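You operate a simulated robot arm through the tools that you are given. There is no shell and no other tool.

You are at the controls of a simulated robot arm. One attempt, no reset.

## Task
Press the bush into the blue sleeve to depth 2.
Fine: take it from the row by the small press; set the press's depth dial to 2; leave the slide out with the sleeve in it.

The check looks at the end state, three seconds after you hand in, the way a careful person would. Anything else that was tipped, shoved, dropped, spilled or broken makes it a failure.

## Robot
A 7-joint arm with a two-finger parallel gripper, fixed in place. Base frame: the origin is on the floor under the middle of its stand, x ahead of it, y to its left, z up. Units: mm, degrees, N and s.
With the tool pointing down near the work surface it reaches from about 520 to 960 mm from the base axis. Its first joint turns from -166.0 to 166.0 degrees. Payload 3.91 kg.
The tool frame sits at the grasp point between the pads (the TCP): z along the fingers, y along the line on which they close. The tips reach 30 mm beyond it. Largest opening 110 mm; finger width 20, thickness 10; the body of the gripper, 48 by 112 mm, starts 55 mm behind the TCP.
Orientation is that of the tool frame in the base frame, as [roll, pitch, yaw] about the fixed x, y, z axes, in that order (R = Rz(yaw) Ry(pitch) Rx(roll)). With the fingers straight down and closing along the base's y, the tool's x points along the base's -x, its y along +y and its z along -z.

## Interface
- The arm moves only by the tool move_arm. Its argument "motion" is a list of rows, each a list of 3 entries, a list of its own where there are three numbers: the gripper command, from -1 (shut) to 1 (fully open), values between in proportion, then the shift along the base's x, y, z in units of 40 mm (1.0 is 40 mm), then the turn, a rotation vector about the base's x, y, z in units of 5 degrees (1.0 is 5 degrees). In form: [[fingers, [tx, ty, tz], [ax, ay, az]], ...]. A call has 1 to 20 rows; each row shifts and turns the commanded pose from where the row before left it. A call with a number of a shift or a turn outside -1 to 1 is refused whole. Each row takes 0.2 s and may step no farther than 50 mm and 8.6 degrees from the row before; otherwise, or with a gripper value out of range, the whole call is refused. Where a pose cannot be reached the arm comes as near as it can. A force on the tool above 50 N (or 10 N above the force at the start of the call, whichever is more), or a blocked arm, ends the call early, and 0.2 s more pass. The fingers move at their own pace (about 72 mm/s each) and stop on an object; they squeeze with about 35 N. The grip force told is the motor's: it shows also when the fingers shut on nothing. Time passes only in rows, and 0.2 s behind the last, so rows that do not move let the fingers close. The reply holds the time, the measured pose of the TCP, the force on the tool along the base axes, the opening and the grip force, in the units named above and with some noise, with the torque about the TCP (base axes, N m) and any sound that the robot's microphone picked up.
- Cameras (640 x 400 px; columns grow to the right, rows downward): "scene" is fixed at [217.5, -504.7, 1548.1]; the picture's right is [1.00, -0.07, 0.00], its down [-0.07, -0.98, -0.18] and it looks along [0.01, 0.18, -0.98] (base axes); focal length 248 px, centre (320, 200). "wrist" rides on the gripper at [72, 17, -103] in the tool frame; the picture's right is [-0.23, 0.97, 0.00], its down [-0.76, -0.18, -0.62] and it looks along [-0.61, -0.14, 0.78] (tool axes); focal length 222 px, centre (320, 200). There is no depth. A picture from a camera that has moved, and an enlarged one, comes with that camera's place and axes in the base frame and with its lens. The place of the scene camera against the robot may be out by one fixed shift of up to 18 mm in any direction.
- camera(camera): a new picture of that camera. The clock stands still meanwhile.
- raise_lower(by): slides the trunk up (or, below 0, down) by that many mm; the arm rides with it, the base frame stays. It gives what a move gives, with no picture.
- close_up(camera, box): a new picture of the part [left, top, right, bottom] of that camera's present view, enlarged. The clock stands still meanwhile.
- job_done(): hands the job in; it is judged then, once.

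Nothing tells you positions but the pictures and the camera data. Unless the task says otherwise, let go and move clear before handing in.

The tools are called after "Emit:" by a JSON object that holds its "fn" and its "kwargs". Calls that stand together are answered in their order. move_arm: Moves the arm, as the interface text tells. Its arguments: {"type":"object","properties":{"motion":{"type":"array"}},"required":["motion"]} The other tools are called the same way: raise_lower (by) moves the trunk up or down; camera (camera) takes a picture; close_up (camera, box) takes an enlarged picture of a part of a camera's view; job_done () hands the job in.

At the start:

```text
time: 0.0
tcp_pos: [147.8, -298.5, 1208.9]
tool_rot: [180.0, 0.0, 180.0]
wrist_force: [0.0, -0.8, 0.1]
wrist_torque: [0.02, 0.02, 0.03]
opening: 110.0
finger_force: 0.0
trunk travel left (down, up): [-625.0, 57.0]
```

scene: 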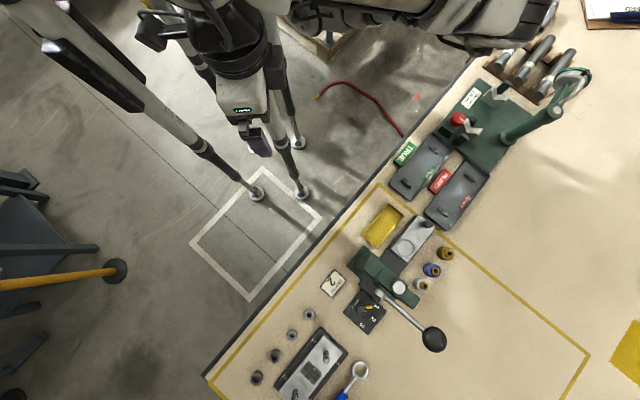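
wrist: 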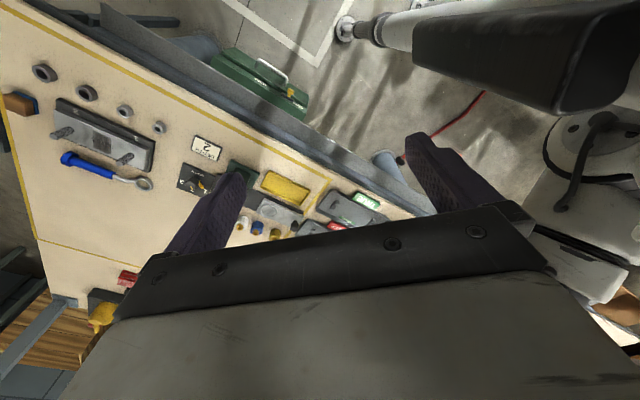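

I see a workbench with a small green press, its lever, a dial card, a row of four bushes of different sizes, and three coloured sleeves. I'll look closer before moving.

Emit:
{"fn": "close_up", "kwargs": {"camera": "scene", "box": [320, 190, 480, 290]}}

Emit:
{"fn": "close_up", "kwargs": {"camera": "scene", "box": [240, 260, 400, 360]}}

Emit:
{"fn": "close_up", "kwargs": {"camera": "scene", "box": [320, 260, 480, 360]}}

Emit:
{"fn": "close_up", "kwargs": {"camera": "wrist", "box": [160, 110, 352, 230]}}

Emit:
{"fn": "close_up", "kwargs": {"camera": "wrist", "box": [0, 50, 240, 200]}}

```text
4.00 times, centred on (400, 240) of scene
camera zoom: at [217.5, -504.7, 1548.1], right [1.0, -0.07, 0.0], down [-0.07, -0.98, -0.18], along [0.01, 0.18, -0.98], focal length 991 px, centre (0, 40)
```

zoom: 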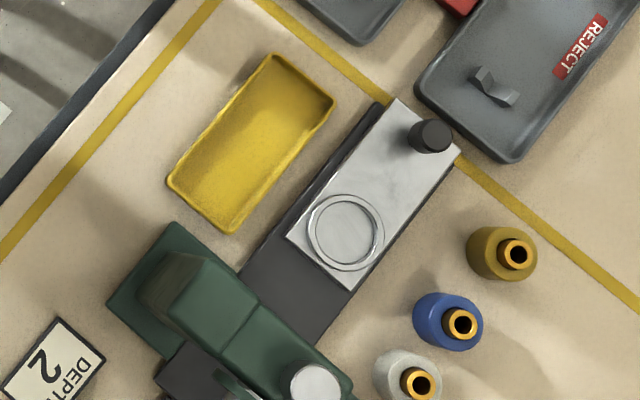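

```text
4.00 times, centred on (320, 310) of scene
camera zoom: at [217.5, -504.7, 1548.1], right [1.0, -0.07, 0.0], down [-0.07, -0.98, -0.18], along [0.01, 0.18, -0.98], focal length 991 px, centre (320, -240)
```

zoom: 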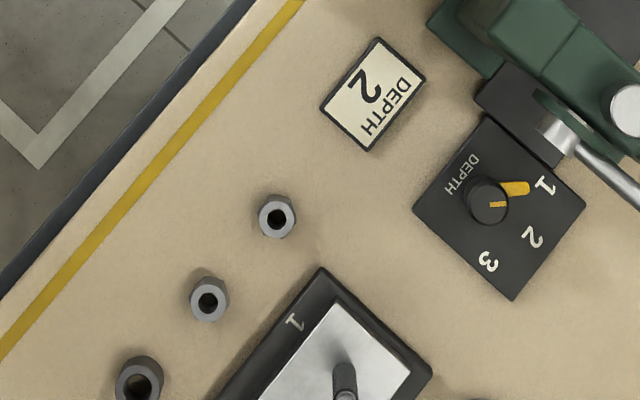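

```text
4.00 times, centred on (400, 310) of scene
camera zoom: at [217.5, -504.7, 1548.1], right [1.0, -0.07, 0.0], down [-0.07, -0.98, -0.18], along [0.01, 0.18, -0.98], focal length 991 px, centre (0, -240)
```

zoom: 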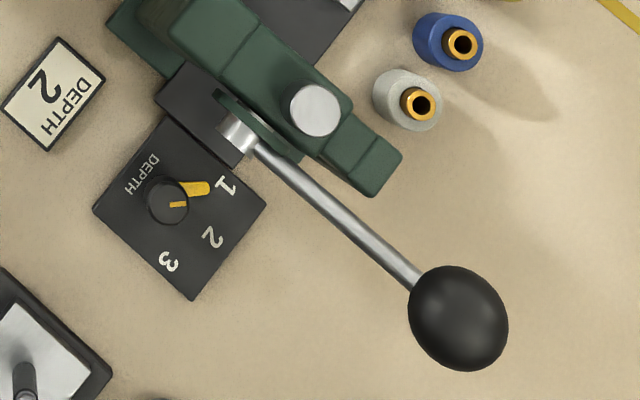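

```text
3.33 times, centred on (256, 170) of wrist
camera zoom: at [77.3, -281.3, 1312.3], right [0.23, 0.97, 0.0], down [0.76, -0.18, 0.62], along [0.61, -0.14, -0.78], focal length 740 px, centre (533, 300)
```

zoom: 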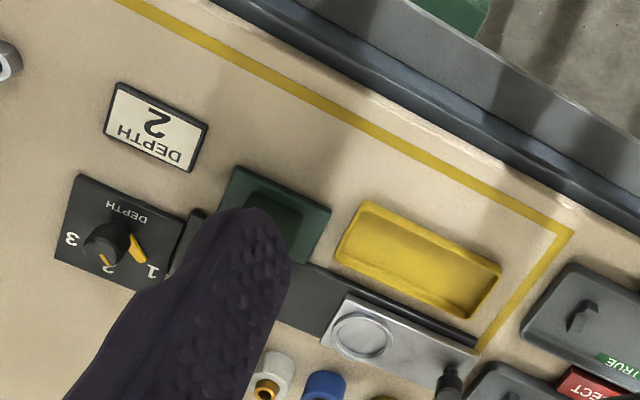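

```text
2.67 times, centred on (120, 125) of wrist
camera zoom: at [77.3, -281.3, 1312.3], right [0.23, 0.97, 0.0], down [0.76, -0.18, 0.62], along [0.61, -0.14, -0.78], focal length 592 px, centre (853, 400)
```

zoom: 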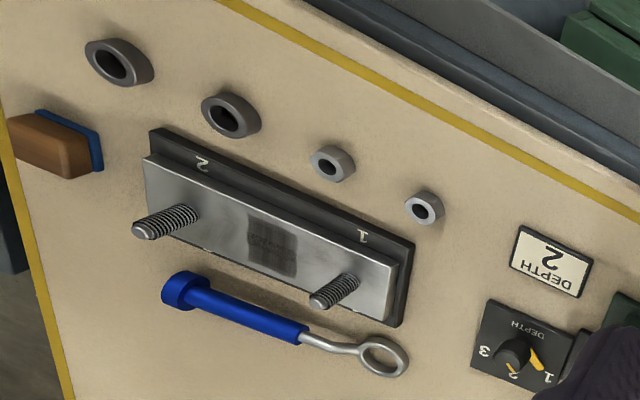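

The dial appears to be at 1. The row by the press holds three sleeves, olive, blue and white, each with a brass bush standing in it. The slide with the ring-shaped nest and black knob is out. I'll move the arm to a better viewpoint, high and well clear of everything.

Emit:
{"fn": "move_arm", "kwargs": {"motion": [[1, [0.45, -0.156, -0.147], [0, 0, -1]], [1, [0.45, -0.156, -0.147], [0, 0, -1]], [1, [0.45, -0.156, -0.147], [0, 0, -1]], [1, [0.45, -0.156, -0.147], [0, 0, -1]], [1, [0.45, -0.156, -0.147], [0, 0, -1]], [1, [0.45, -0.156, -0.147], [0, 0, -1]], [1, [0.45, -0.156, -0.147], [0, 0, -1]], [1, [0.45, -0.156, -0.147], [0, 0, -1]], [1, [0.45, -0.156, -0.147], [0, 0, -1]], [1, [0.45, -0.156, -0.147], [0, 0, -1]]]}}

Emit:
{"fn": "camera", "kwargs": {"camera": "wrist"}}

Emit:
{"fn": "camera", "kwargs": {"camera": "scene"}}

```text
time: 2.2
tcp_pos: [325.7, -359.3, 1150.9]
tool_rot: [-180.0, 0.0, 130.0]
wrist_force: [0.8, 0.4, 0.8]
wrist_torque: [0.0, 0.02, -0.01]
opening: 109.9
finger_force: 0.1
trunk travel left (down, up): [-625.0, 57.0]
```

```text
taken
camera wrist: at [294.2, -292.9, 1253.8], right [0.89, 0.45, 0.0], down [0.35, -0.7, 0.62], along [0.28, -0.56, -0.78], focal length 222 px, centre (320, 200)
```

wrist: 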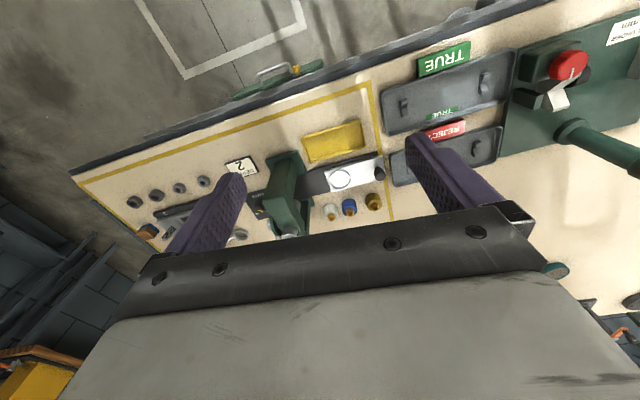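

```text
taken
```

scene: 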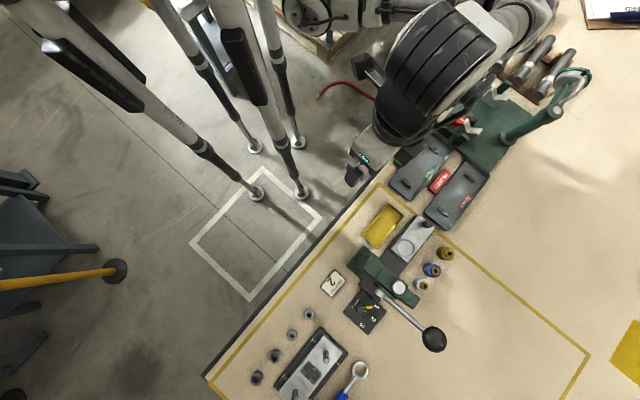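

The arm moved cleanly and the wrist picture shows the press upside down. I'll enlarge it.

Emit:
{"fn": "close_up", "kwargs": {"camera": "wrist", "box": [230, 110, 422, 230]}}

Emit:
{"fn": "close_up", "kwargs": {"camera": "wrist", "box": [220, 140, 316, 200]}}

Emit:
{"fn": "close_up", "kwargs": {"camera": "wrist", "box": [310, 150, 406, 210]}}

Emit:
{"fn": "close_up", "kwargs": {"camera": "scene", "box": [340, 270, 404, 310]}}

Emit:
{"fn": "close_up", "kwargs": {"camera": "scene", "box": [400, 230, 464, 270]}}

```text
3.33 times, centred on (326, 170) of wrist
camera zoom: at [294.2, -292.9, 1253.8], right [0.89, 0.45, 0.0], down [0.35, -0.7, 0.62], along [0.28, -0.56, -0.78], focal length 740 px, centre (300, 300)
```

zoom: 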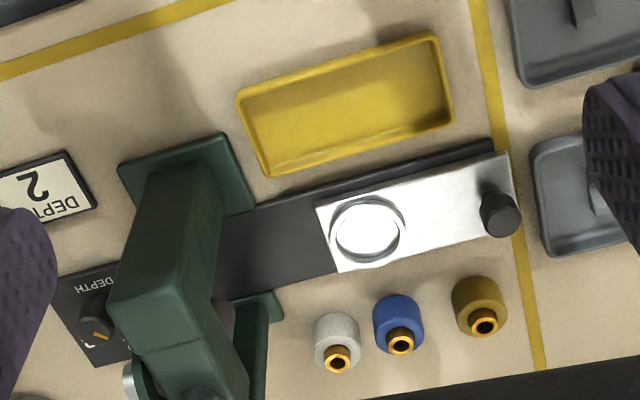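

```text
6.67 times, centred on (268, 170) of wrist
camera zoom: at [294.2, -292.9, 1253.8], right [0.89, 0.45, 0.0], down [0.35, -0.7, 0.62], along [0.28, -0.56, -0.78], focal length 1481 px, centre (667, 400)
```

zoom: 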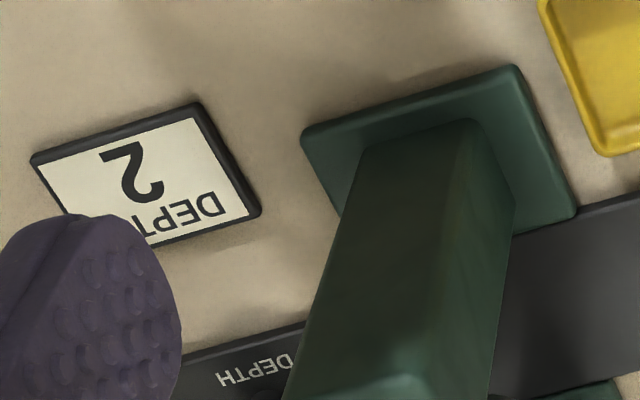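

```text
6.67 times, centred on (358, 180) of wrist
camera zoom: at [294.2, -292.9, 1253.8], right [0.89, 0.45, 0.0], down [0.35, -0.7, 0.62], along [0.28, -0.56, -0.78], focal length 1481 px, centre (67, 333)
```

zoom: 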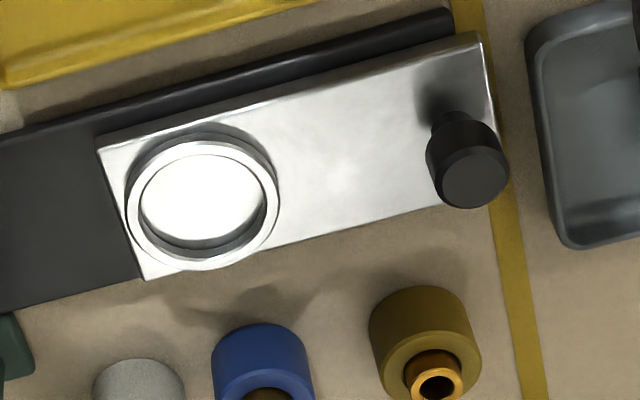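

```text
10.00 times, centred on (372, 290) of scene
camera zoom: at [217.5, -504.7, 1548.1], right [1.0, -0.07, 0.0], down [-0.07, -0.98, -0.18], along [0.01, 0.18, -0.98], focal length 2477 px, centre (-200, -700)
```

zoom: 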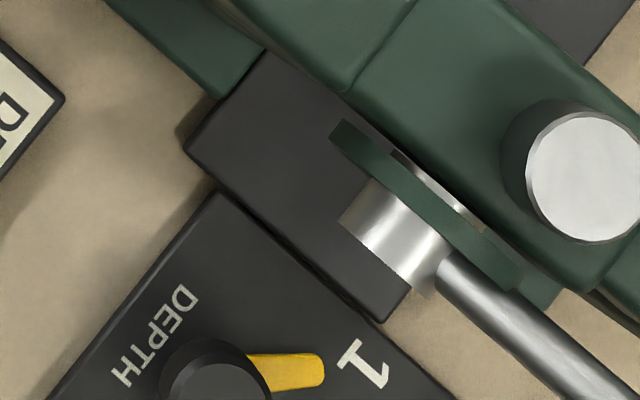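

```text
10.00 times, centred on (432, 250) of scene
camera zoom: at [217.5, -504.7, 1548.1], right [1.0, -0.07, 0.0], down [-0.07, -0.98, -0.18], along [0.01, 0.18, -0.98], focal length 2477 px, centre (-800, -300)
```

zoom: 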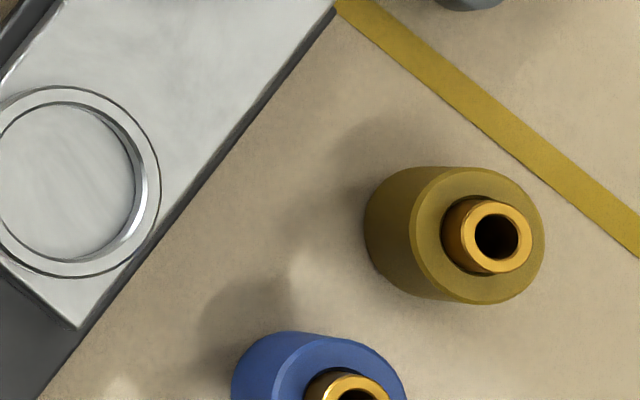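

From here the slide, nest ring, black slide knob, sleeves and press column are clear, but the lever is hidden. I'll look from the robot side toward the dial and hub, staying high.

Emit:
{"fn": "move_arm", "kwargs": {"motion": [[1, [-0.314, -0.627, -0.252], [0, 0, 0.8]], [1, [-0.314, -0.627, -0.252], [0, 0, 0.8]], [1, [-0.314, -0.627, -0.252], [0, 0, 0.8]], [1, [-0.314, -0.627, -0.252], [0, 0, 0.8]], [1, [-0.314, -0.627, -0.252], [0, 0, 0.8]], [1, [-0.314, -0.627, -0.252], [0, 0, 0.8]], [1, [-0.314, -0.627, -0.252], [0, 0, 0.8]], [1, [-0.314, -0.627, -0.252], [0, 0, 0.8]], [1, [-0.314, -0.627, -0.252], [0, 0, 0.8]], [1, [-0.314, -0.627, -0.252], [0, 0, 0.8]]]}}

Emit:
{"fn": "camera", "kwargs": {"camera": "wrist"}}

Emit:
{"fn": "camera", "kwargs": {"camera": "scene"}}

```text
time: 4.4
tcp_pos: [202.6, -612.5, 1049.2]
tool_rot: [-179.9, 0.0, 170.1]
wrist_force: [-0.4, 0.3, -0.5]
wrist_torque: [0.02, 0.0, 0.01]
opening: 110.2
finger_force: 0.0
trunk travel left (down, up): [-625.0, 57.0]
```

```text
taken
camera wrist: at [133.6, -583.3, 1152.0], right [0.39, 0.92, 0.0], down [0.72, -0.31, 0.62], along [0.57, -0.24, -0.78], focal length 222 px, centre (320, 200)
```

wrist: 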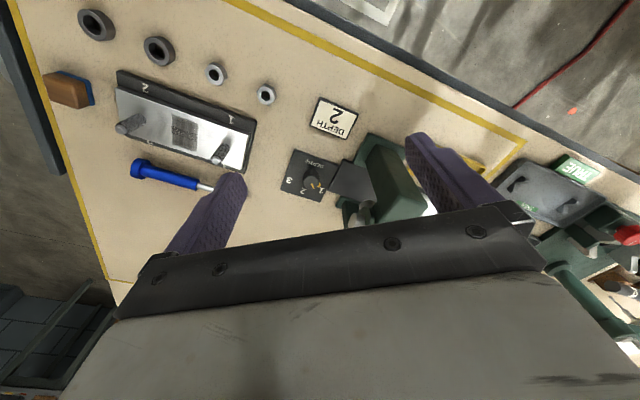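

```text
taken
```

scene: 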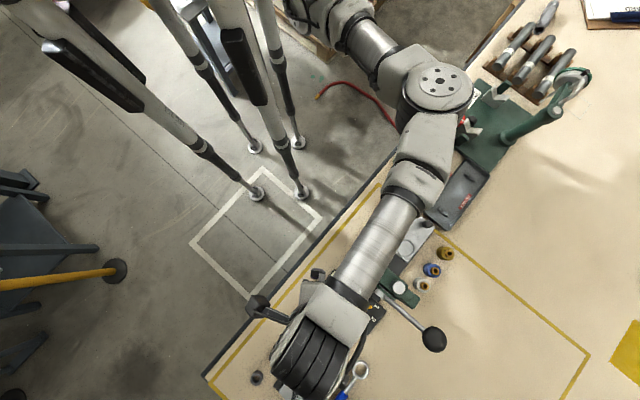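

The dial, sign and press flank are between the fingers now. I'll enlarge them.

Emit:
{"fn": "close_up", "kwargs": {"camera": "wrist", "box": [270, 130, 430, 230]}}

Emit:
{"fn": "close_up", "kwargs": {"camera": "wrist", "box": [275, 140, 355, 190]}}

```text
4.00 times, centred on (350, 180) of wrist
camera zoom: at [133.6, -583.3, 1152.0], right [0.39, 0.92, 0.0], down [0.72, -0.31, 0.62], along [0.57, -0.24, -0.78], focal length 888 px, centre (200, 280)
```

zoom: 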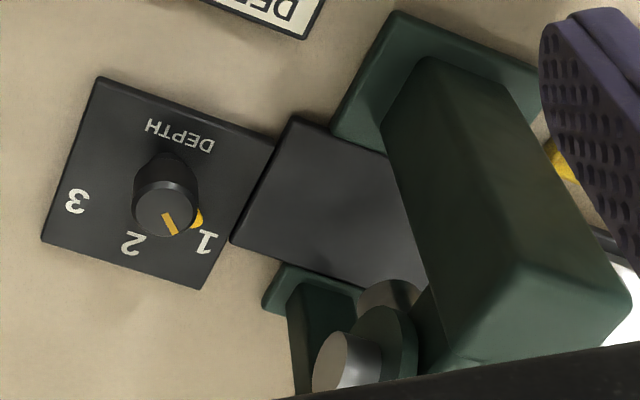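

```text
8.00 times, centred on (315, 165) of wrist
camera zoom: at [133.6, -583.3, 1152.0], right [0.39, 0.92, 0.0], down [0.72, -0.31, 0.62], along [0.57, -0.24, -0.78], focal length 1777 px, centre (360, 480)
```

zoom: 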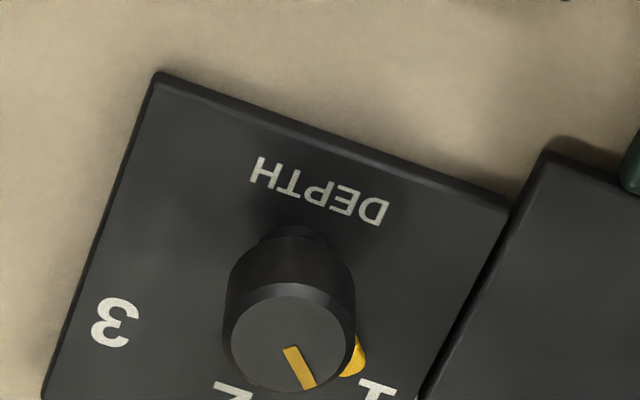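

The hub is at about z 936 and the dial knob at about (319, -677, 842). The lever ball's position isn't settled yet, so I'll go up and look from the slide side.

Emit:
{"fn": "move_arm", "kwargs": {"motion": [[1, [0, 0, 0.83], [0, 0, -0.6]], [1, [0, 0, 0.83], [0, 0, -1]], [1, [0, 0, 0.83], [0, 0, -1]], [1, [0, 0, 0.83], [0, 0, -1]], [1, [0, 0, 0.83], [0, 0, -1]], [1, [0, 0, 0.8], [0, 0, -1]], [1, [0.465, 0.08, 0], [0, 0, -1]], [1, [0.465, 0.08, 0], [0, 0, -1]], [1, [0.465, 0.08, 0], [0, 0, -1]], [1, [0.465, 0.08, 0], [0, 0, -1]], [1, [0.465, 0.08, 0], [0, 0, -1]], [1, [0.465, 0.08, 0], [0, 0, -1]], [1, [0.465, 0.08, 0], [0, 0, -1]], [1, [0.465, 0.08, 0], [0, 0, -1]], [1, [0.465, 0.08, 0], [0, 0, -1]], [1, [0.465, 0.08, 0], [0, 0, -1]], [1, [0.465, 0.08, 0], [0, 0, -1]], [1, [0.465, 0.08, 0], [0, 0, -1]], [1, [0.465, 0.08, 0], [0, 0, -1]], [1, [0.465, 0.08, 0], [0, 0, -1]]]}}

Emit:
{"fn": "move_arm", "kwargs": {"motion": [[1, [0, 0, 0], [0, 0, -1]], [1, [0, 0, 0], [0, 0, -1]], [1, [0, 0, 0], [0, 0, -1]], [1, [0, 0, 0], [0, 0, -0.8]]]}}

Emit:
{"fn": "camera", "kwargs": {"camera": "wrist"}}

Emit:
{"fn": "camera", "kwargs": {"camera": "scene"}}

```text
time: 8.6
tcp_pos: [398.5, -508.3, 1209.0]
tool_rot: [179.9, 0.1, 72.2]
wrist_force: [0.3, 0.9, 0.9]
wrist_torque: [-0.02, 0.02, 0.04]
opening: 110.2
finger_force: 0.1
out of reach, approached as far as the arm can: row 17, 18, 19, 20
trunk travel left (down, up): [-625.0, 57.0]
```

```text
time: 9.6
tcp_pos: [321.6, -451.9, 1173.7]
tool_rot: [179.9, 0.1, 53.1]
wrist_force: [-0.2, 0.7, 0.8]
wrist_torque: [0.0, -0.01, -0.01]
opening: 109.8
finger_force: 0.1
out of reach, approached as far as the arm can: row 1, 2, 3, 4
trunk travel left (down, up): [-625.0, 57.0]
```

```text
taken
camera wrist: at [379.1, -405.0, 1277.7], right [0.64, -0.77, 0.0], down [-0.6, -0.5, 0.62], along [-0.48, -0.4, -0.78], focal length 222 px, centre (320, 200)
```

wrist: 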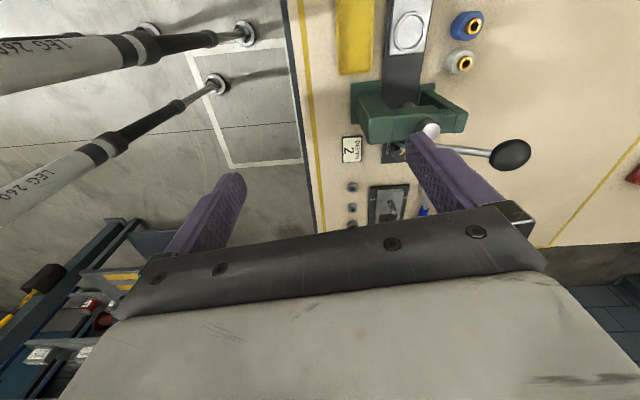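

```text
taken
```

scene: 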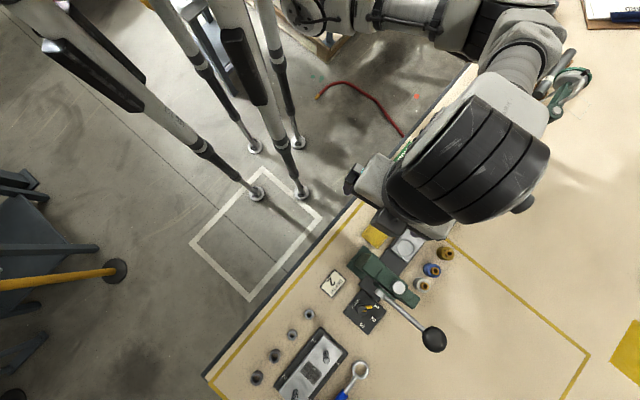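

The ball is visible now. Combining both cameras puts it at about (438, -698, 1000), and the hub is near (345, -617, 936). The arm hit a reach limit at this height, so I'll come back to a comfortable height step by step.

Emit:
{"fn": "move_arm", "kwargs": {"motion": [[1, [0, 0, -1], [0, 0, 0]], [1, [0, 0, -1], [0, 0, 0]]]}}

```text
time: 10.2
tcp_pos: [323.3, -453.3, 1092.5]
tool_rot: [180.0, -0.1, 52.9]
wrist_force: [0.3, 0.3, -0.3]
wrist_torque: [0.0, 0.0, 0.05]
opening: 110.1
finger_force: 0.0
trunk travel left (down, up): [-625.0, 57.0]
```

The commanded pose follows the measured one, which is useful. Next I'll go out over the sleeves' far side at a safe height for a close look.

Emit:
{"fn": "move_arm", "kwargs": {"motion": [[1, [0.69, -0.168, -0.23], [0, 0, -0.18]], [1, [0.69, -0.168, -0.23], [0, 0, -0.18]], [1, [0.69, -0.168, -0.23], [0, 0, -0.18]], [1, [0.69, -0.168, -0.23], [0, 0, -0.18]], [1, [0.69, -0.168, -0.23], [0, 0, -0.18]], [1, [0.69, -0.168, -0.23], [0, 0, -0.18]], [1, [0.69, -0.168, -0.23], [0, 0, -0.18]], [1, [0.69, -0.168, -0.23], [0, 0, -0.18]], [1, [0.69, -0.168, -0.23], [0, 0, -0.18]], [1, [0.69, -0.168, -0.23], [0, 0, -0.18]]]}}

Emit:
{"fn": "camera", "kwargs": {"camera": "wrist"}}

Emit:
{"fn": "camera", "kwargs": {"camera": "scene"}}

```text
time: 12.4
tcp_pos: [342.3, -432.3, 1076.5]
tool_rot: [-179.9, 0.0, 51.7]
wrist_force: [0.2, 0.9, 0.2]
wrist_torque: [0.0, 0.01, 0.02]
opening: 110.0
finger_force: 0.1
out of reach, approached as far as the arm can: row 1, 2, 3, 4, 5, 6, 7, 8, 9, 10
trunk travel left (down, up): [-625.0, 57.0]
```

```text
taken
camera wrist: at [403.0, -387.5, 1178.9], right [0.62, -0.78, 0.0], down [-0.61, -0.49, 0.62], along [-0.49, -0.39, -0.78], focal length 222 px, centre (320, 200)
```

wrist: 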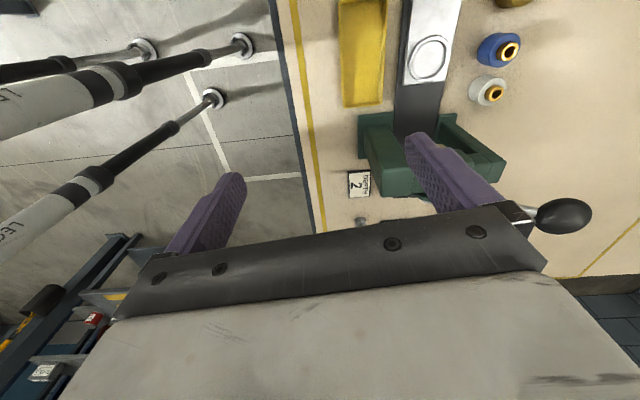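

```text
taken
```

scene: 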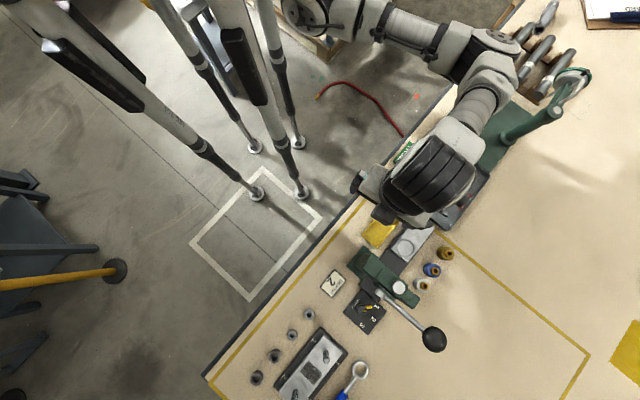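

Turning that far is past a wrist limit, so I'll use a more natural wrist angle: rotation about -100°, closing nearly along x. I'll move above the slide side to look at the sleeves.

Emit:
{"fn": "move_arm", "kwargs": {"motion": [[1, [0, 0, 0], [0, 0, 1]], [1, [0, 0, 0], [0, 0, 1]], [1, [0.4, 0, 0], [0, 0, 1]], [1, [0.55, -0.1, -0.2], [0, 0, 0.9]], [1, [0.55, -0.1, -0.2], [0, 0, 0.9]], [1, [0.55, -0.1, -0.2], [0, 0, 0.9]], [1, [0.55, -0.1, -0.2], [0, 0, 0]], [1, [0.55, -0.1, -0.2], [0, 0, 0]], [1, [0.55, -0.1, -0.2], [0, 0, 0]], [1, [0.55, -0.1, -0.2], [0, 0, 0]], [1, [0.55, -0.1, -0.2], [0, 0, 0]], [1, [0.3, -0.1, -0.2], [0, 0, 0]]]}}

Emit:
{"fn": "camera", "kwargs": {"camera": "wrist"}}

```text
time: 15.0
tcp_pos: [504.5, -462.5, 1021.8]
tool_rot: [-179.7, -0.3, 79.4]
wrist_force: [0.3, 0.1, 0.0]
wrist_torque: [0.0, -0.01, -0.02]
opening: 110.0
finger_force: 0.0
out of reach, approached as far as the arm can: row 10, 11, 12
trunk travel left (down, up): [-625.0, 57.0]
```

```text
taken
camera wrist: at [535.7, -393.7, 1125.3], right [0.91, -0.4, 0.0], down [-0.31, -0.72, 0.62], along [-0.25, -0.57, -0.78], focal length 222 px, centre (320, 200)
```

wrist: 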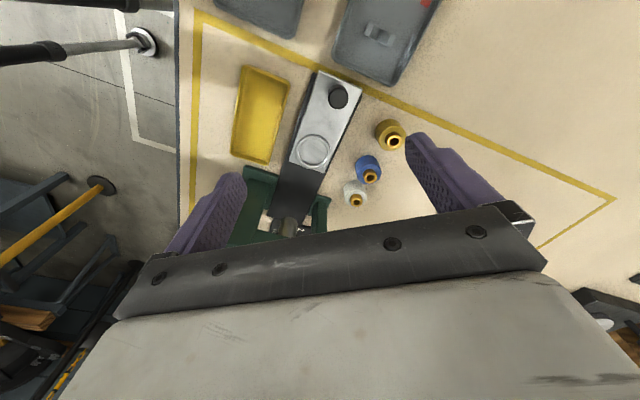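

The sleeves, nest and slide knob are all in view. I'll enlarge to measure sizes and gaps.

Emit:
{"fn": "close_up", "kwargs": {"camera": "wrist", "box": [280, 60, 424, 150]}}

Emit:
{"fn": "close_up", "kwargs": {"camera": "wrist", "box": [280, 110, 440, 210]}}

Emit:
{"fn": "close_up", "kwargs": {"camera": "wrist", "box": [340, 110, 412, 155]}}

Emit:
{"fn": "close_up", "kwargs": {"camera": "wrist", "box": [335, 150, 407, 195]}}

Emit:
{"fn": "close_up", "kwargs": {"camera": "wrist", "box": [220, 150, 348, 230]}}

```text
4.44 times, centred on (352, 105) of wrist
camera zoom: at [535.7, -393.7, 1125.3], right [0.91, -0.4, 0.0], down [-0.31, -0.72, 0.62], along [-0.25, -0.57, -0.78], focal length 987 px, centre (178, 622)
```

zoom: 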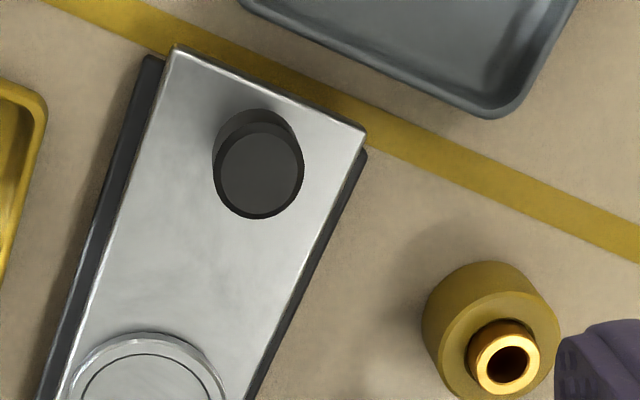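

```text
4.00 times, centred on (360, 160) of wrist
camera zoom: at [535.7, -393.7, 1125.3], right [0.91, -0.4, 0.0], down [-0.31, -0.72, 0.62], along [-0.25, -0.57, -0.78], focal length 888 px, centre (160, 360)
```

zoom: 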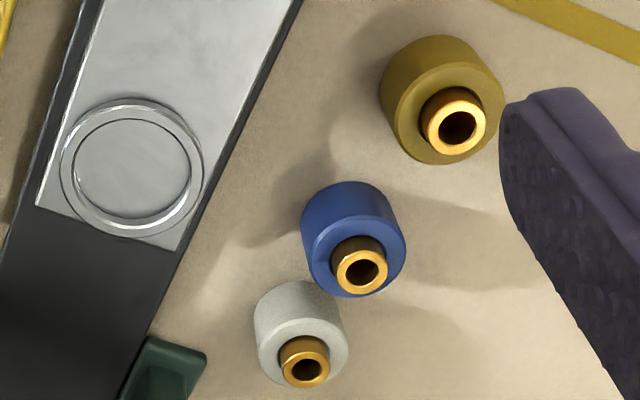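

```text
8.89 times, centred on (376, 132) of wrist
camera zoom: at [535.7, -393.7, 1125.3], right [0.91, -0.4, 0.0], down [-0.31, -0.72, 0.62], along [-0.25, -0.57, -0.78], focal length 1974 px, centre (-178, 800)
```

zoom: 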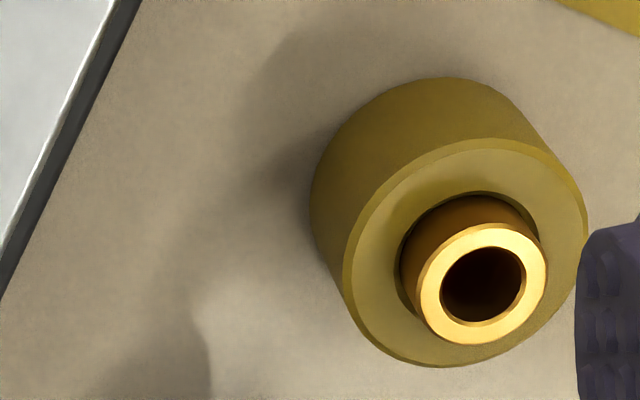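

```text
8.89 times, centred on (371, 172) of wrist
camera zoom: at [535.7, -393.7, 1125.3], right [0.91, -0.4, 0.0], down [-0.31, -0.72, 0.62], along [-0.25, -0.57, -0.78], focal length 1974 px, centre (-133, 444)
```

zoom: 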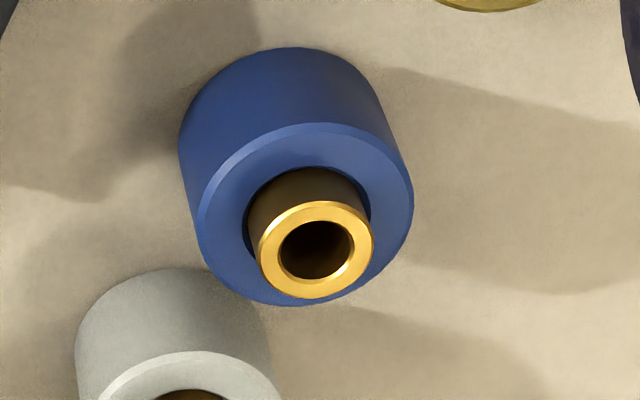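

```text
5.00 times, centred on (284, 190) of wrist
camera zoom: at [535.7, -393.7, 1125.3], right [0.91, -0.4, 0.0], down [-0.31, -0.72, 0.62], along [-0.25, -0.57, -0.78], focal length 1111 px, centre (500, 250)
```

zoom: 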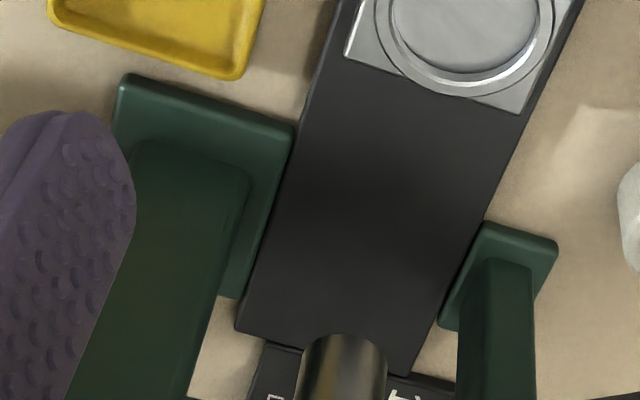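

Measured so far: the table is at about z 805 and the sleeves are about 37.5 mm across and 28 mm tall. White is at about (497, -630), blue (532, -592) and olive (577, -549). The nest is at about (466, -526) and the slide knob at about (527, -466). Next I'll take a close look at the dial.

Emit:
{"fn": "move_arm", "kwargs": {"motion": [[1, [0, 0, 0.63], [0, 0, 1]], [1, [0, 0, 0.63], [0, 0, 1]], [1, [0, 0, 0.63], [0, 0, 1]], [1, [-0.544, -0.38, 0], [0, 0, 1]], [1, [-0.544, -0.38, 0], [0, 0, 1]], [1, [-0.544, -0.38, 0], [0, 0, 1]], [1, [-0.544, -0.38, 0], [0, 0, 1]], [1, [-0.544, -0.38, 0], [0, 0, 1]], [1, [-0.544, -0.38, 0], [0, 0, 1]], [1, [-0.544, -0.38, 0], [0, 0, 1]], [1, [-0.544, -0.38, 0], [0, 0, 1]], [1, [-0.544, -0.38, 0], [0, 0, 1]], [1, [-0.544, -0.38, 0], [0, 0, 1]], [1, [-0.544, -0.38, 0], [0, 0, 1]], [1, [-0.544, -0.38, 0], [0, 0, 1]], [1, [0, 0, -0.85], [0, 0, 1]], [1, [0, 0, -0.85], [0, 0, 1]], [1, [0, 0, -0.85], [0, 0, 1]], [1, [0, 0, -0.85], [0, 0, 0]], [1, [0, 0, -0.85], [0, 0, 0]]]}}

Emit:
{"fn": "camera", "kwargs": {"camera": "wrist"}}

```text
time: 19.2
tcp_pos: [242.7, -643.7, 927.9]
tool_rot: [-179.8, -0.2, 169.2]
wrist_force: [0.2, 0.5, -0.7]
wrist_torque: [0.0, 0.02, 0.04]
opening: 109.9
finger_force: 0.0
trunk travel left (down, up): [-625.0, 57.0]
```

```text
taken
camera wrist: at [174.5, -614.0, 1031.8], right [0.4, 0.92, 0.0], down [0.72, -0.31, 0.62], along [0.57, -0.25, -0.78], focal length 222 px, centre (320, 200)
```

wrist: 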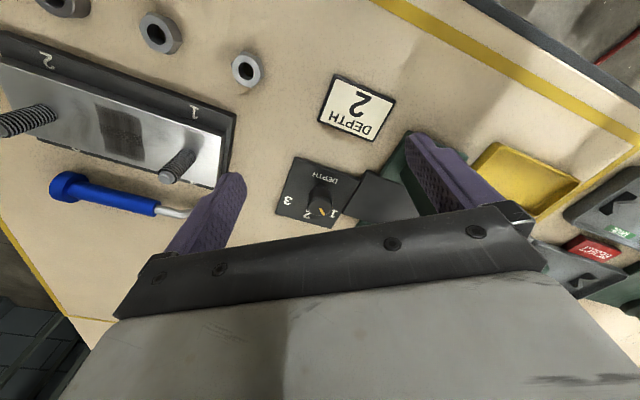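

Emit:
{"fn": "close_up", "kwargs": {"camera": "wrist", "box": [270, 150, 366, 210]}}

Emit:
{"fn": "close_up", "kwargs": {"camera": "wrist", "box": [262, 160, 454, 280]}}

Emit:
{"fn": "close_up", "kwargs": {"camera": "wrist", "box": [296, 180, 344, 210]}}

```text
6.67 times, centred on (318, 180) of wrist
camera zoom: at [174.5, -614.0, 1031.8], right [0.4, 0.92, 0.0], down [0.72, -0.31, 0.62], along [0.57, -0.25, -0.78], focal length 1481 px, centre (333, 333)
```

zoom: 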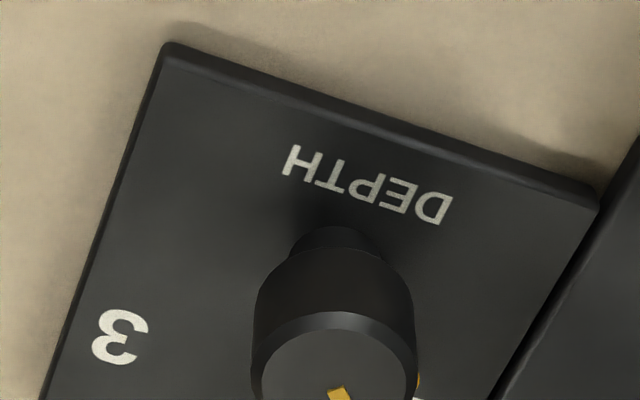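

```text
3.33 times, centred on (358, 220) of wrist
camera zoom: at [174.5, -614.0, 1031.8], right [0.4, 0.92, 0.0], down [0.72, -0.31, 0.62], along [0.57, -0.25, -0.78], focal length 740 px, centre (193, 133)
```

zoom: 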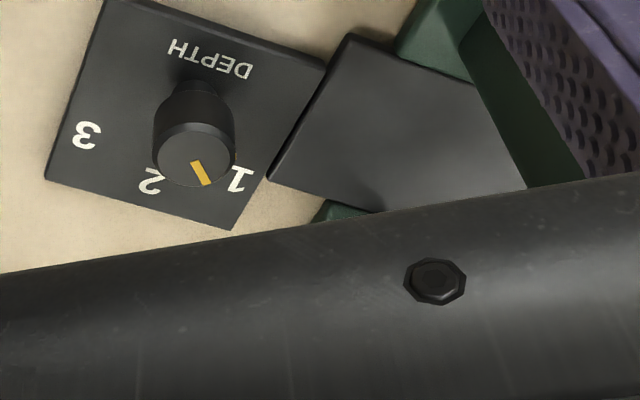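

```text
13.33 times, centred on (320, 195) of wrist
camera zoom: at [174.5, -614.0, 1031.8], right [0.4, 0.92, 0.0], down [0.72, -0.31, 0.62], along [0.57, -0.25, -0.78], focal length 2962 px, centre (320, 267)
```

zoom: 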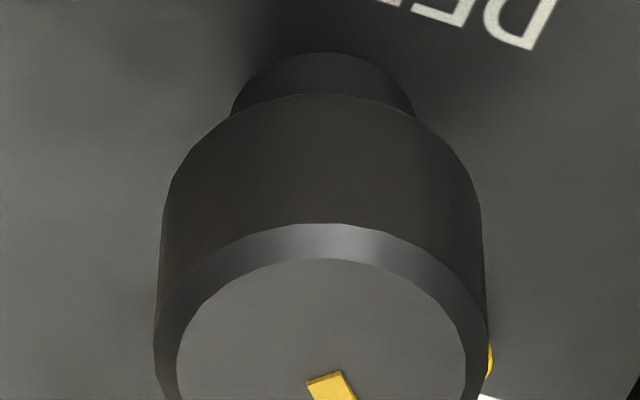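

The knob is clear now. Its wide part is about 27.6 mm across, from z 827 to 844, centred near (320.5, -678), and the yellow pointer is low at about z 815, by "1". "2" is about 50° clockwise from "1". I'll come over the knob with the gripper body turned away from the press hub.

Emit:
{"fn": "move_arm", "kwargs": {"motion": [[0.5, [0.1144, -0.0504, 0.1], [0, 0, 0.951]], [0, [0.1144, -0.0504, 0.1], [0, 0, 0.951]], [-0.1, [0.1144, -0.0504, 0.1], [0, 0, 0.951]], [-0.1, [0.1144, -0.0504, 0], [0, 0, 0.951]], [-0.1, [0.1144, -0.0504, 0], [0, 0, 0.951]], [-0.1, [0.1144, -0.0504, 0], [0, 0, 0.951]], [-0.1, [0.1144, -0.0504, 0], [0, 0, 0.951]], [-0.1, [0.1144, -0.0504, 0], [0, 0, 0.951]], [-0.1, [0.1144, -0.0504, 0], [0, 0, 0.951]], [-0.1, [0.1144, -0.0504, 0], [0, 0, 0.951]], [-0.1, [0.1144, -0.0504, 0], [0, 0, 0.951]], [-0.1, [0.1144, -0.0504, 0], [0, 0, 0.951]], [-0.1, [0.1144, -0.0504, 0], [0, 0, 0.951]], [-0.1, [0.1144, -0.0504, 0], [0, 0, 0.951]], [-0.1, [0.1144, -0.0504, 0], [0, 0, 0.951]], [-0.1, [0.1144, -0.0504, 0], [0, 0, 0.951]], [-0.1, [0.1144, -0.0504, 0], [0, 0, 0.951]]]}}

Emit:
{"fn": "camera", "kwargs": {"camera": "wrist"}}

Emit:
{"fn": "camera", "kwargs": {"camera": "scene"}}

```text
time: 22.8
tcp_pos: [318.6, -678.4, 940.1]
tool_rot: [-179.8, -0.1, -109.8]
wrist_force: [0.4, 0.4, 0.7]
wrist_torque: [0.0, 0.03, -0.02]
opening: 49.4
finger_force: 0.1
trunk travel left (down, up): [-625.0, 57.0]
```

```text
taken
camera wrist: at [280.0, -740.1, 1043.4], right [-0.84, 0.55, 0.0], down [0.43, 0.66, 0.62], along [0.34, 0.52, -0.78], focal length 222 px, centre (320, 200)
```

wrist: 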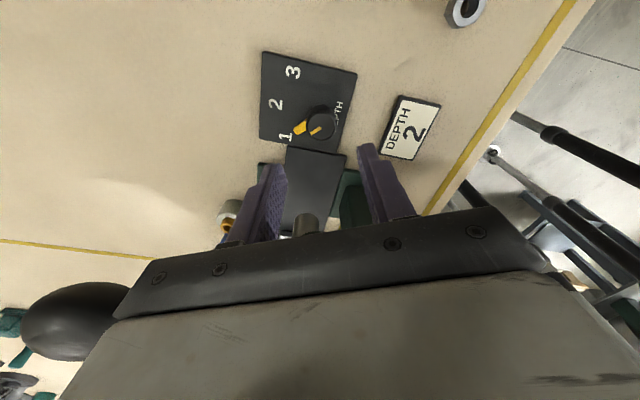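

```text
taken
```

scene: 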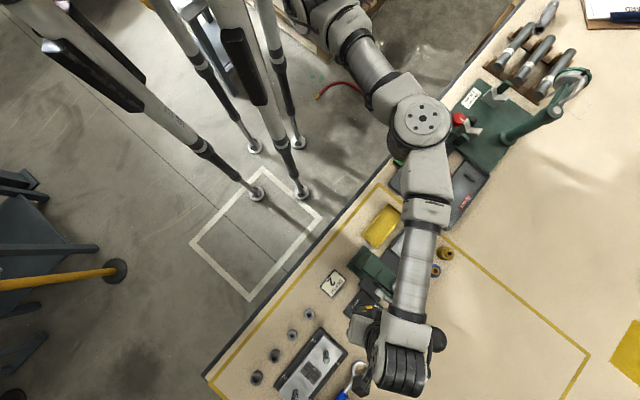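

Reached with good clearance. I'll check the knob's alignment under the fingers before descending.

Emit:
{"fn": "close_up", "kwargs": {"camera": "wrist", "box": [250, 40, 378, 120]}}

Emit:
{"fn": "close_up", "kwargs": {"camera": "wrist", "box": [250, 90, 378, 170]}}

Emit:
{"fn": "close_up", "kwargs": {"camera": "scene", "box": [330, 280, 458, 360]}}

```text
5.00 times, centred on (314, 80) of wrist
camera zoom: at [280.0, -740.1, 1043.4], right [-0.84, 0.55, 0.0], down [0.43, 0.66, 0.62], along [0.34, 0.52, -0.78], focal length 1111 px, centre (350, 800)
```

zoom: 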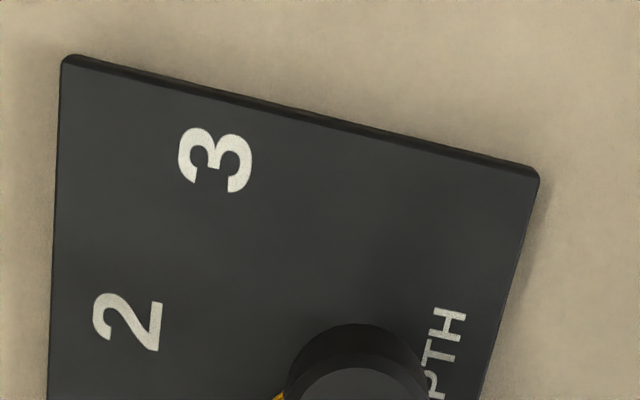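

```text
5.00 times, centred on (314, 130) of wrist
camera zoom: at [280.0, -740.1, 1043.4], right [-0.84, 0.55, 0.0], down [0.43, 0.66, 0.62], along [0.34, 0.52, -0.78], focal length 1111 px, centre (350, 550)
```

zoom: 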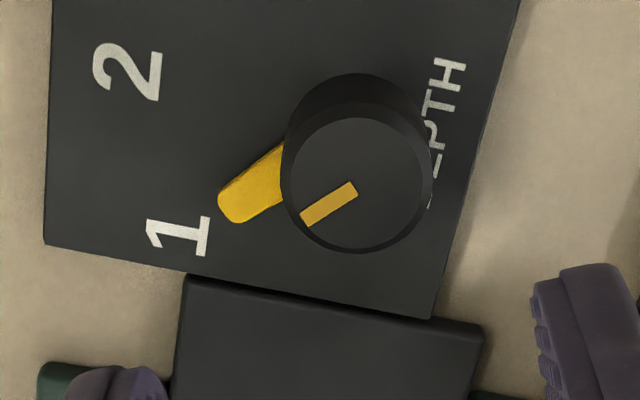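

```text
5.00 times, centred on (394, 320) of scene
camera zoom: at [217.5, -504.7, 1548.1], right [1.0, -0.07, 0.0], down [-0.07, -0.98, -0.18], along [0.01, 0.18, -0.98], focal length 1239 px, centre (-50, -400)
```

zoom: 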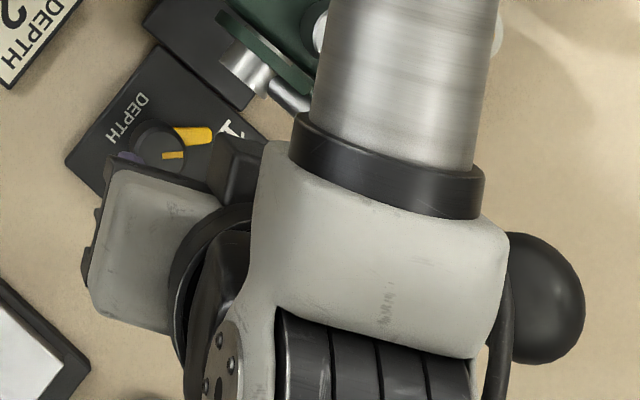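

Fingers are centred within about 1 mm. The numbers are at 0°, -45° and -90°, so the dial needs a 45° clockwise turn. I'll descend so the tips surround only the wide part of the knob, above the pointer.

Emit:
{"fn": "move_arm", "kwargs": {"motion": [[-0.1, [0.025, 0.02, -0.5], [0, 0, 0]], [-0.1, [0, 0, -0.5], [0, 0, 0]], [-0.1, [0, 0, -0.5], [0, 0, 0]], [-0.1, [0, 0, -0.45], [0, 0, 0]], [-0.1, [0, 0, 0], [0, 0, 0]]]}}

Emit:
{"fn": "camera", "kwargs": {"camera": "wrist"}}

Emit:
{"fn": "close_up", "kwargs": {"camera": "scene", "box": [330, 260, 458, 340]}}

```text
time: 24.0
tcp_pos: [318.7, -678.8, 862.0]
tool_rot: [-179.8, -0.1, -110.1]
wrist_force: [-6.3, -10.6, 5.2]
wrist_torque: [1.02, -0.58, -0.15]
opening: 49.2
finger_force: 0.2
trunk travel left (down, up): [-625.0, 57.0]
```

```text
taken
camera wrist: at [278.3, -740.9, 965.3], right [-0.84, 0.55, 0.0], down [0.43, 0.66, 0.62], along [0.34, 0.52, -0.78], focal length 222 px, centre (320, 200)
```

wrist: 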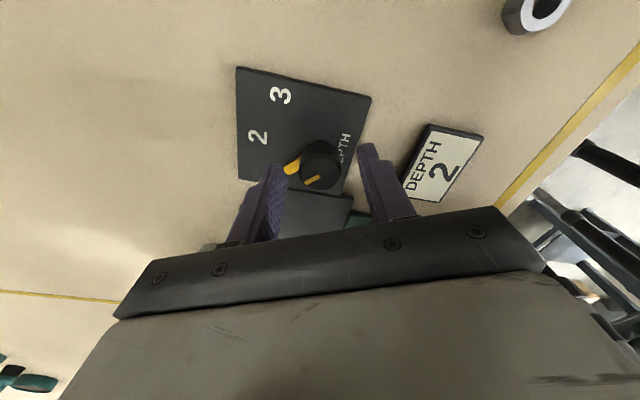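

```text
5.00 times, centred on (394, 300) of scene
camera zoom: at [217.5, -504.7, 1548.1], right [1.0, -0.07, 0.0], down [-0.07, -0.98, -0.18], along [0.01, 0.18, -0.98], focal length 1239 px, centre (-50, -300)
```

zoom: 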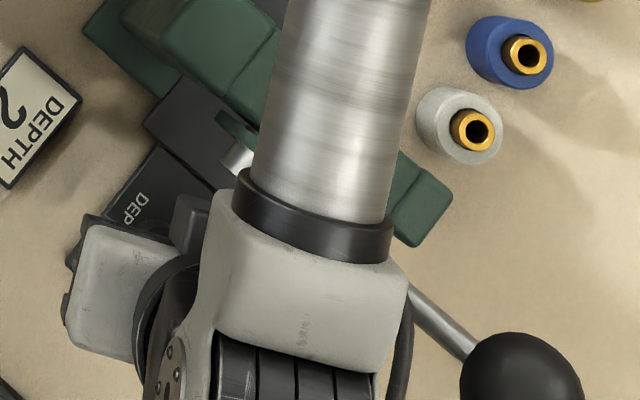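

The gripper force reads about 13 N sideways. Something on the press side of the gripper body is resting on the hub end, while the knob itself is untouched. I'll back straight off and redo this with the tool tilted away from the press.

Emit:
{"fn": "move_arm", "kwargs": {"motion": [[-0.1, [-0.06, -0.1, 0.3], [0, 0, 0]], [-0.1, [-0.03, -0.05, 0.5], [0, 0, 0]], [-0.1, [0, 0, 0.5], [0, 0, 0]], [-0.1, [0, 0, 0.6], [0, 0, 0]]]}}

Emit:
{"fn": "close_up", "kwargs": {"camera": "scene", "box": [330, 260, 458, 340]}}

```text
time: 25.0
tcp_pos: [316.4, -683.7, 935.5]
tool_rot: [-179.8, -0.2, -110.0]
wrist_force: [-0.6, -0.3, 0.9]
wrist_torque: [0.05, -0.01, 0.01]
opening: 49.7
finger_force: 0.1
trunk travel left (down, up): [-625.0, 57.0]
```

```text
5.00 times, centred on (394, 300) of scene
camera zoom: at [217.5, -504.7, 1548.1], right [1.0, -0.07, 0.0], down [-0.07, -0.98, -0.18], along [0.01, 0.18, -0.98], focal length 1239 px, centre (-50, -300)
```

zoom: 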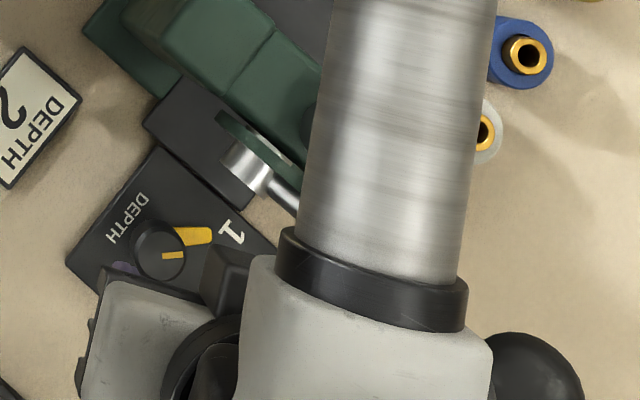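

The press is undisturbed. Now I'll tilt 20° away from the press at this height, then check.

Emit:
{"fn": "move_arm", "kwargs": {"motion": [[-0.1, [0, 0, 0], [0.94, -0.342, 0]], [-0.1, [0, 0, 0], [0.94, -0.342, 0]], [-0.1, [0, 0, 0], [0.94, -0.342, 0]], [-0.1, [0, 0, 0], [0.94, -0.342, 0]], [-0.1, [0.02, 0, -0.4], [0, 0, 0]], [-0.1, [0, 0, -0.4], [0, 0, 0]]]}}

Emit:
{"fn": "camera", "kwargs": {"camera": "wrist"}}

Emit:
{"fn": "close_up", "kwargs": {"camera": "scene", "box": [330, 260, 458, 340]}}

```text
time: 26.4
tcp_pos: [315.8, -654.8, 909.6]
tool_rot: [-179.8, 19.9, -110.0]
wrist_force: [-0.3, 0.2, 0.1]
wrist_torque: [0.04, -0.02, 0.0]
opening: 49.1
finger_force: 0.0
out of reach, approached as far as the arm can: row 3, 4
trunk travel left (down, up): [-625.0, 57.0]
```

```text
taken
camera wrist: at [265.6, -745.9, 981.7], right [-0.84, 0.53, 0.07], down [0.34, 0.41, 0.85], along [0.42, 0.74, -0.53], focal length 222 px, centre (320, 200)
```

wrist: 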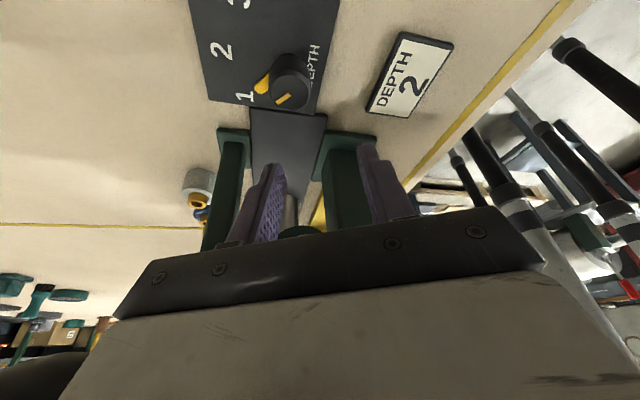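

```text
5.00 times, centred on (394, 300) of scene
camera zoom: at [217.5, -504.7, 1548.1], right [1.0, -0.07, 0.0], down [-0.07, -0.98, -0.18], along [0.01, 0.18, -0.98], focal length 1239 px, centre (-50, -300)
```

zoom: 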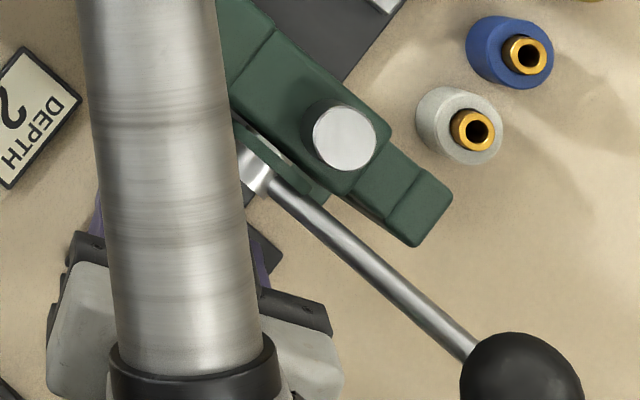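

The tilt pushed it to a reach limit, so the TCP drifted toward the press, but nothing was touched. Leaning more toward -x puts the wrist nearer the robot. I'll turn the tool -25° about vertical and return over the dial a little lower.

Emit:
{"fn": "move_arm", "kwargs": {"motion": [[-0.1, [-0.1, -0.1, 0], [0, 0, -1]], [-0.1, [0, -0.1, 0], [0, 0, -1]], [-0.1, [0, -0.1, 0], [0, 0, -1]], [-0.1, [0.03, -0.1, 0], [0, 0, -1]], [-0.1, [0.03, -0.1, -0.1], [0, 0, -1]], [-0.1, [0, -0.1, -0.1], [0, 0, 0]], [-0.1, [0.015, -0.088, -0.1], [0, 0, 0]]]}}

Emit:
{"fn": "camera", "kwargs": {"camera": "wrist"}}

```text
time: 28.0
tcp_pos: [315.6, -674.4, 898.7]
tool_rot: [-179.8, 19.8, -134.9]
wrist_force: [-0.2, -0.2, 0.1]
wrist_torque: [-0.01, 0.01, 0.02]
opening: 49.5
finger_force: 0.0
out of reach, approached as far as the arm can: row 3, 7
trunk travel left (down, up): [-625.0, 57.0]
```

```text
taken
camera wrist: at [231.1, -734.5, 971.8], right [-0.54, 0.84, 0.07], down [0.48, 0.23, 0.85], along [0.69, 0.49, -0.53], focal length 222 px, centre (320, 200)
```

wrist: 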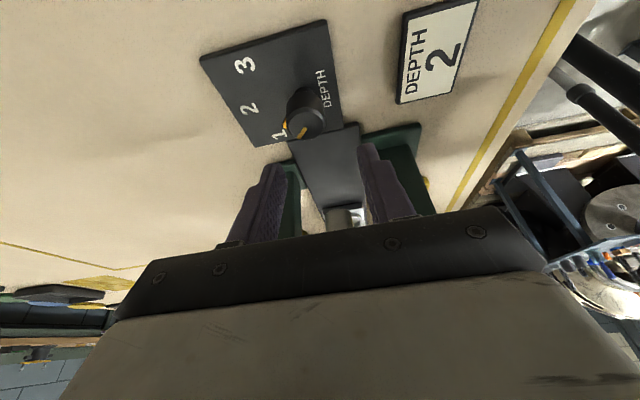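

It's still slightly short at 20° tilt. Only about 1.5 mm was needed to clear the hub, so 10° of tilt is plenty. I'll reduce the tilt and centre over the knob.

Emit:
{"fn": "move_arm", "kwargs": {"motion": [[-0.1, [0, 0, 0], [-0.707, 0.707, 0]], [-0.1, [0, 0, 0], [-0.707, 0.707, 0]], [-0.1, [0.02, -0.07, -0.1], [0, 0, 0]], [-0.1, [0.02, -0.07, -0.1], [0, 0, 0]], [-0.1, [0, 0, 0], [0, 0, 0]]]}}

Emit:
{"fn": "camera", "kwargs": {"camera": "wrist"}}

Emit:
{"fn": "close_up", "kwargs": {"camera": "scene", "box": [330, 260, 458, 340]}}

```text
time: 29.2
tcp_pos: [317.0, -681.4, 892.1]
tool_rot: [-179.8, 9.9, -135.0]
wrist_force: [0.0, 0.2, -0.1]
wrist_torque: [-0.01, -0.03, 0.0]
opening: 49.5
finger_force: 0.2
trunk travel left (down, up): [-625.0, 57.0]
```

```text
taken
camera wrist: at [242.3, -731.8, 980.9], right [-0.53, 0.85, 0.04], down [0.58, 0.33, 0.74], along [0.62, 0.42, -0.67], focal length 222 px, centre (320, 200)
```

wrist: 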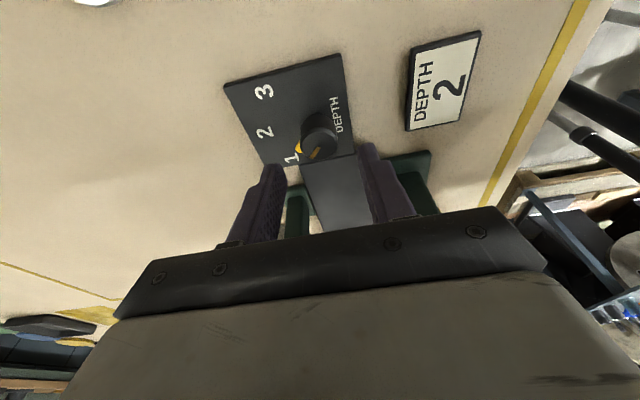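

```text
5.00 times, centred on (394, 300) of scene
camera zoom: at [217.5, -504.7, 1548.1], right [1.0, -0.07, 0.0], down [-0.07, -0.98, -0.18], along [0.01, 0.18, -0.98], focal length 1239 px, centre (-50, -300)
```

zoom: 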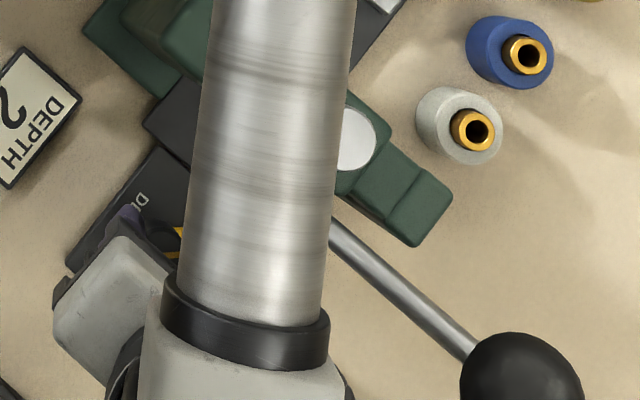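

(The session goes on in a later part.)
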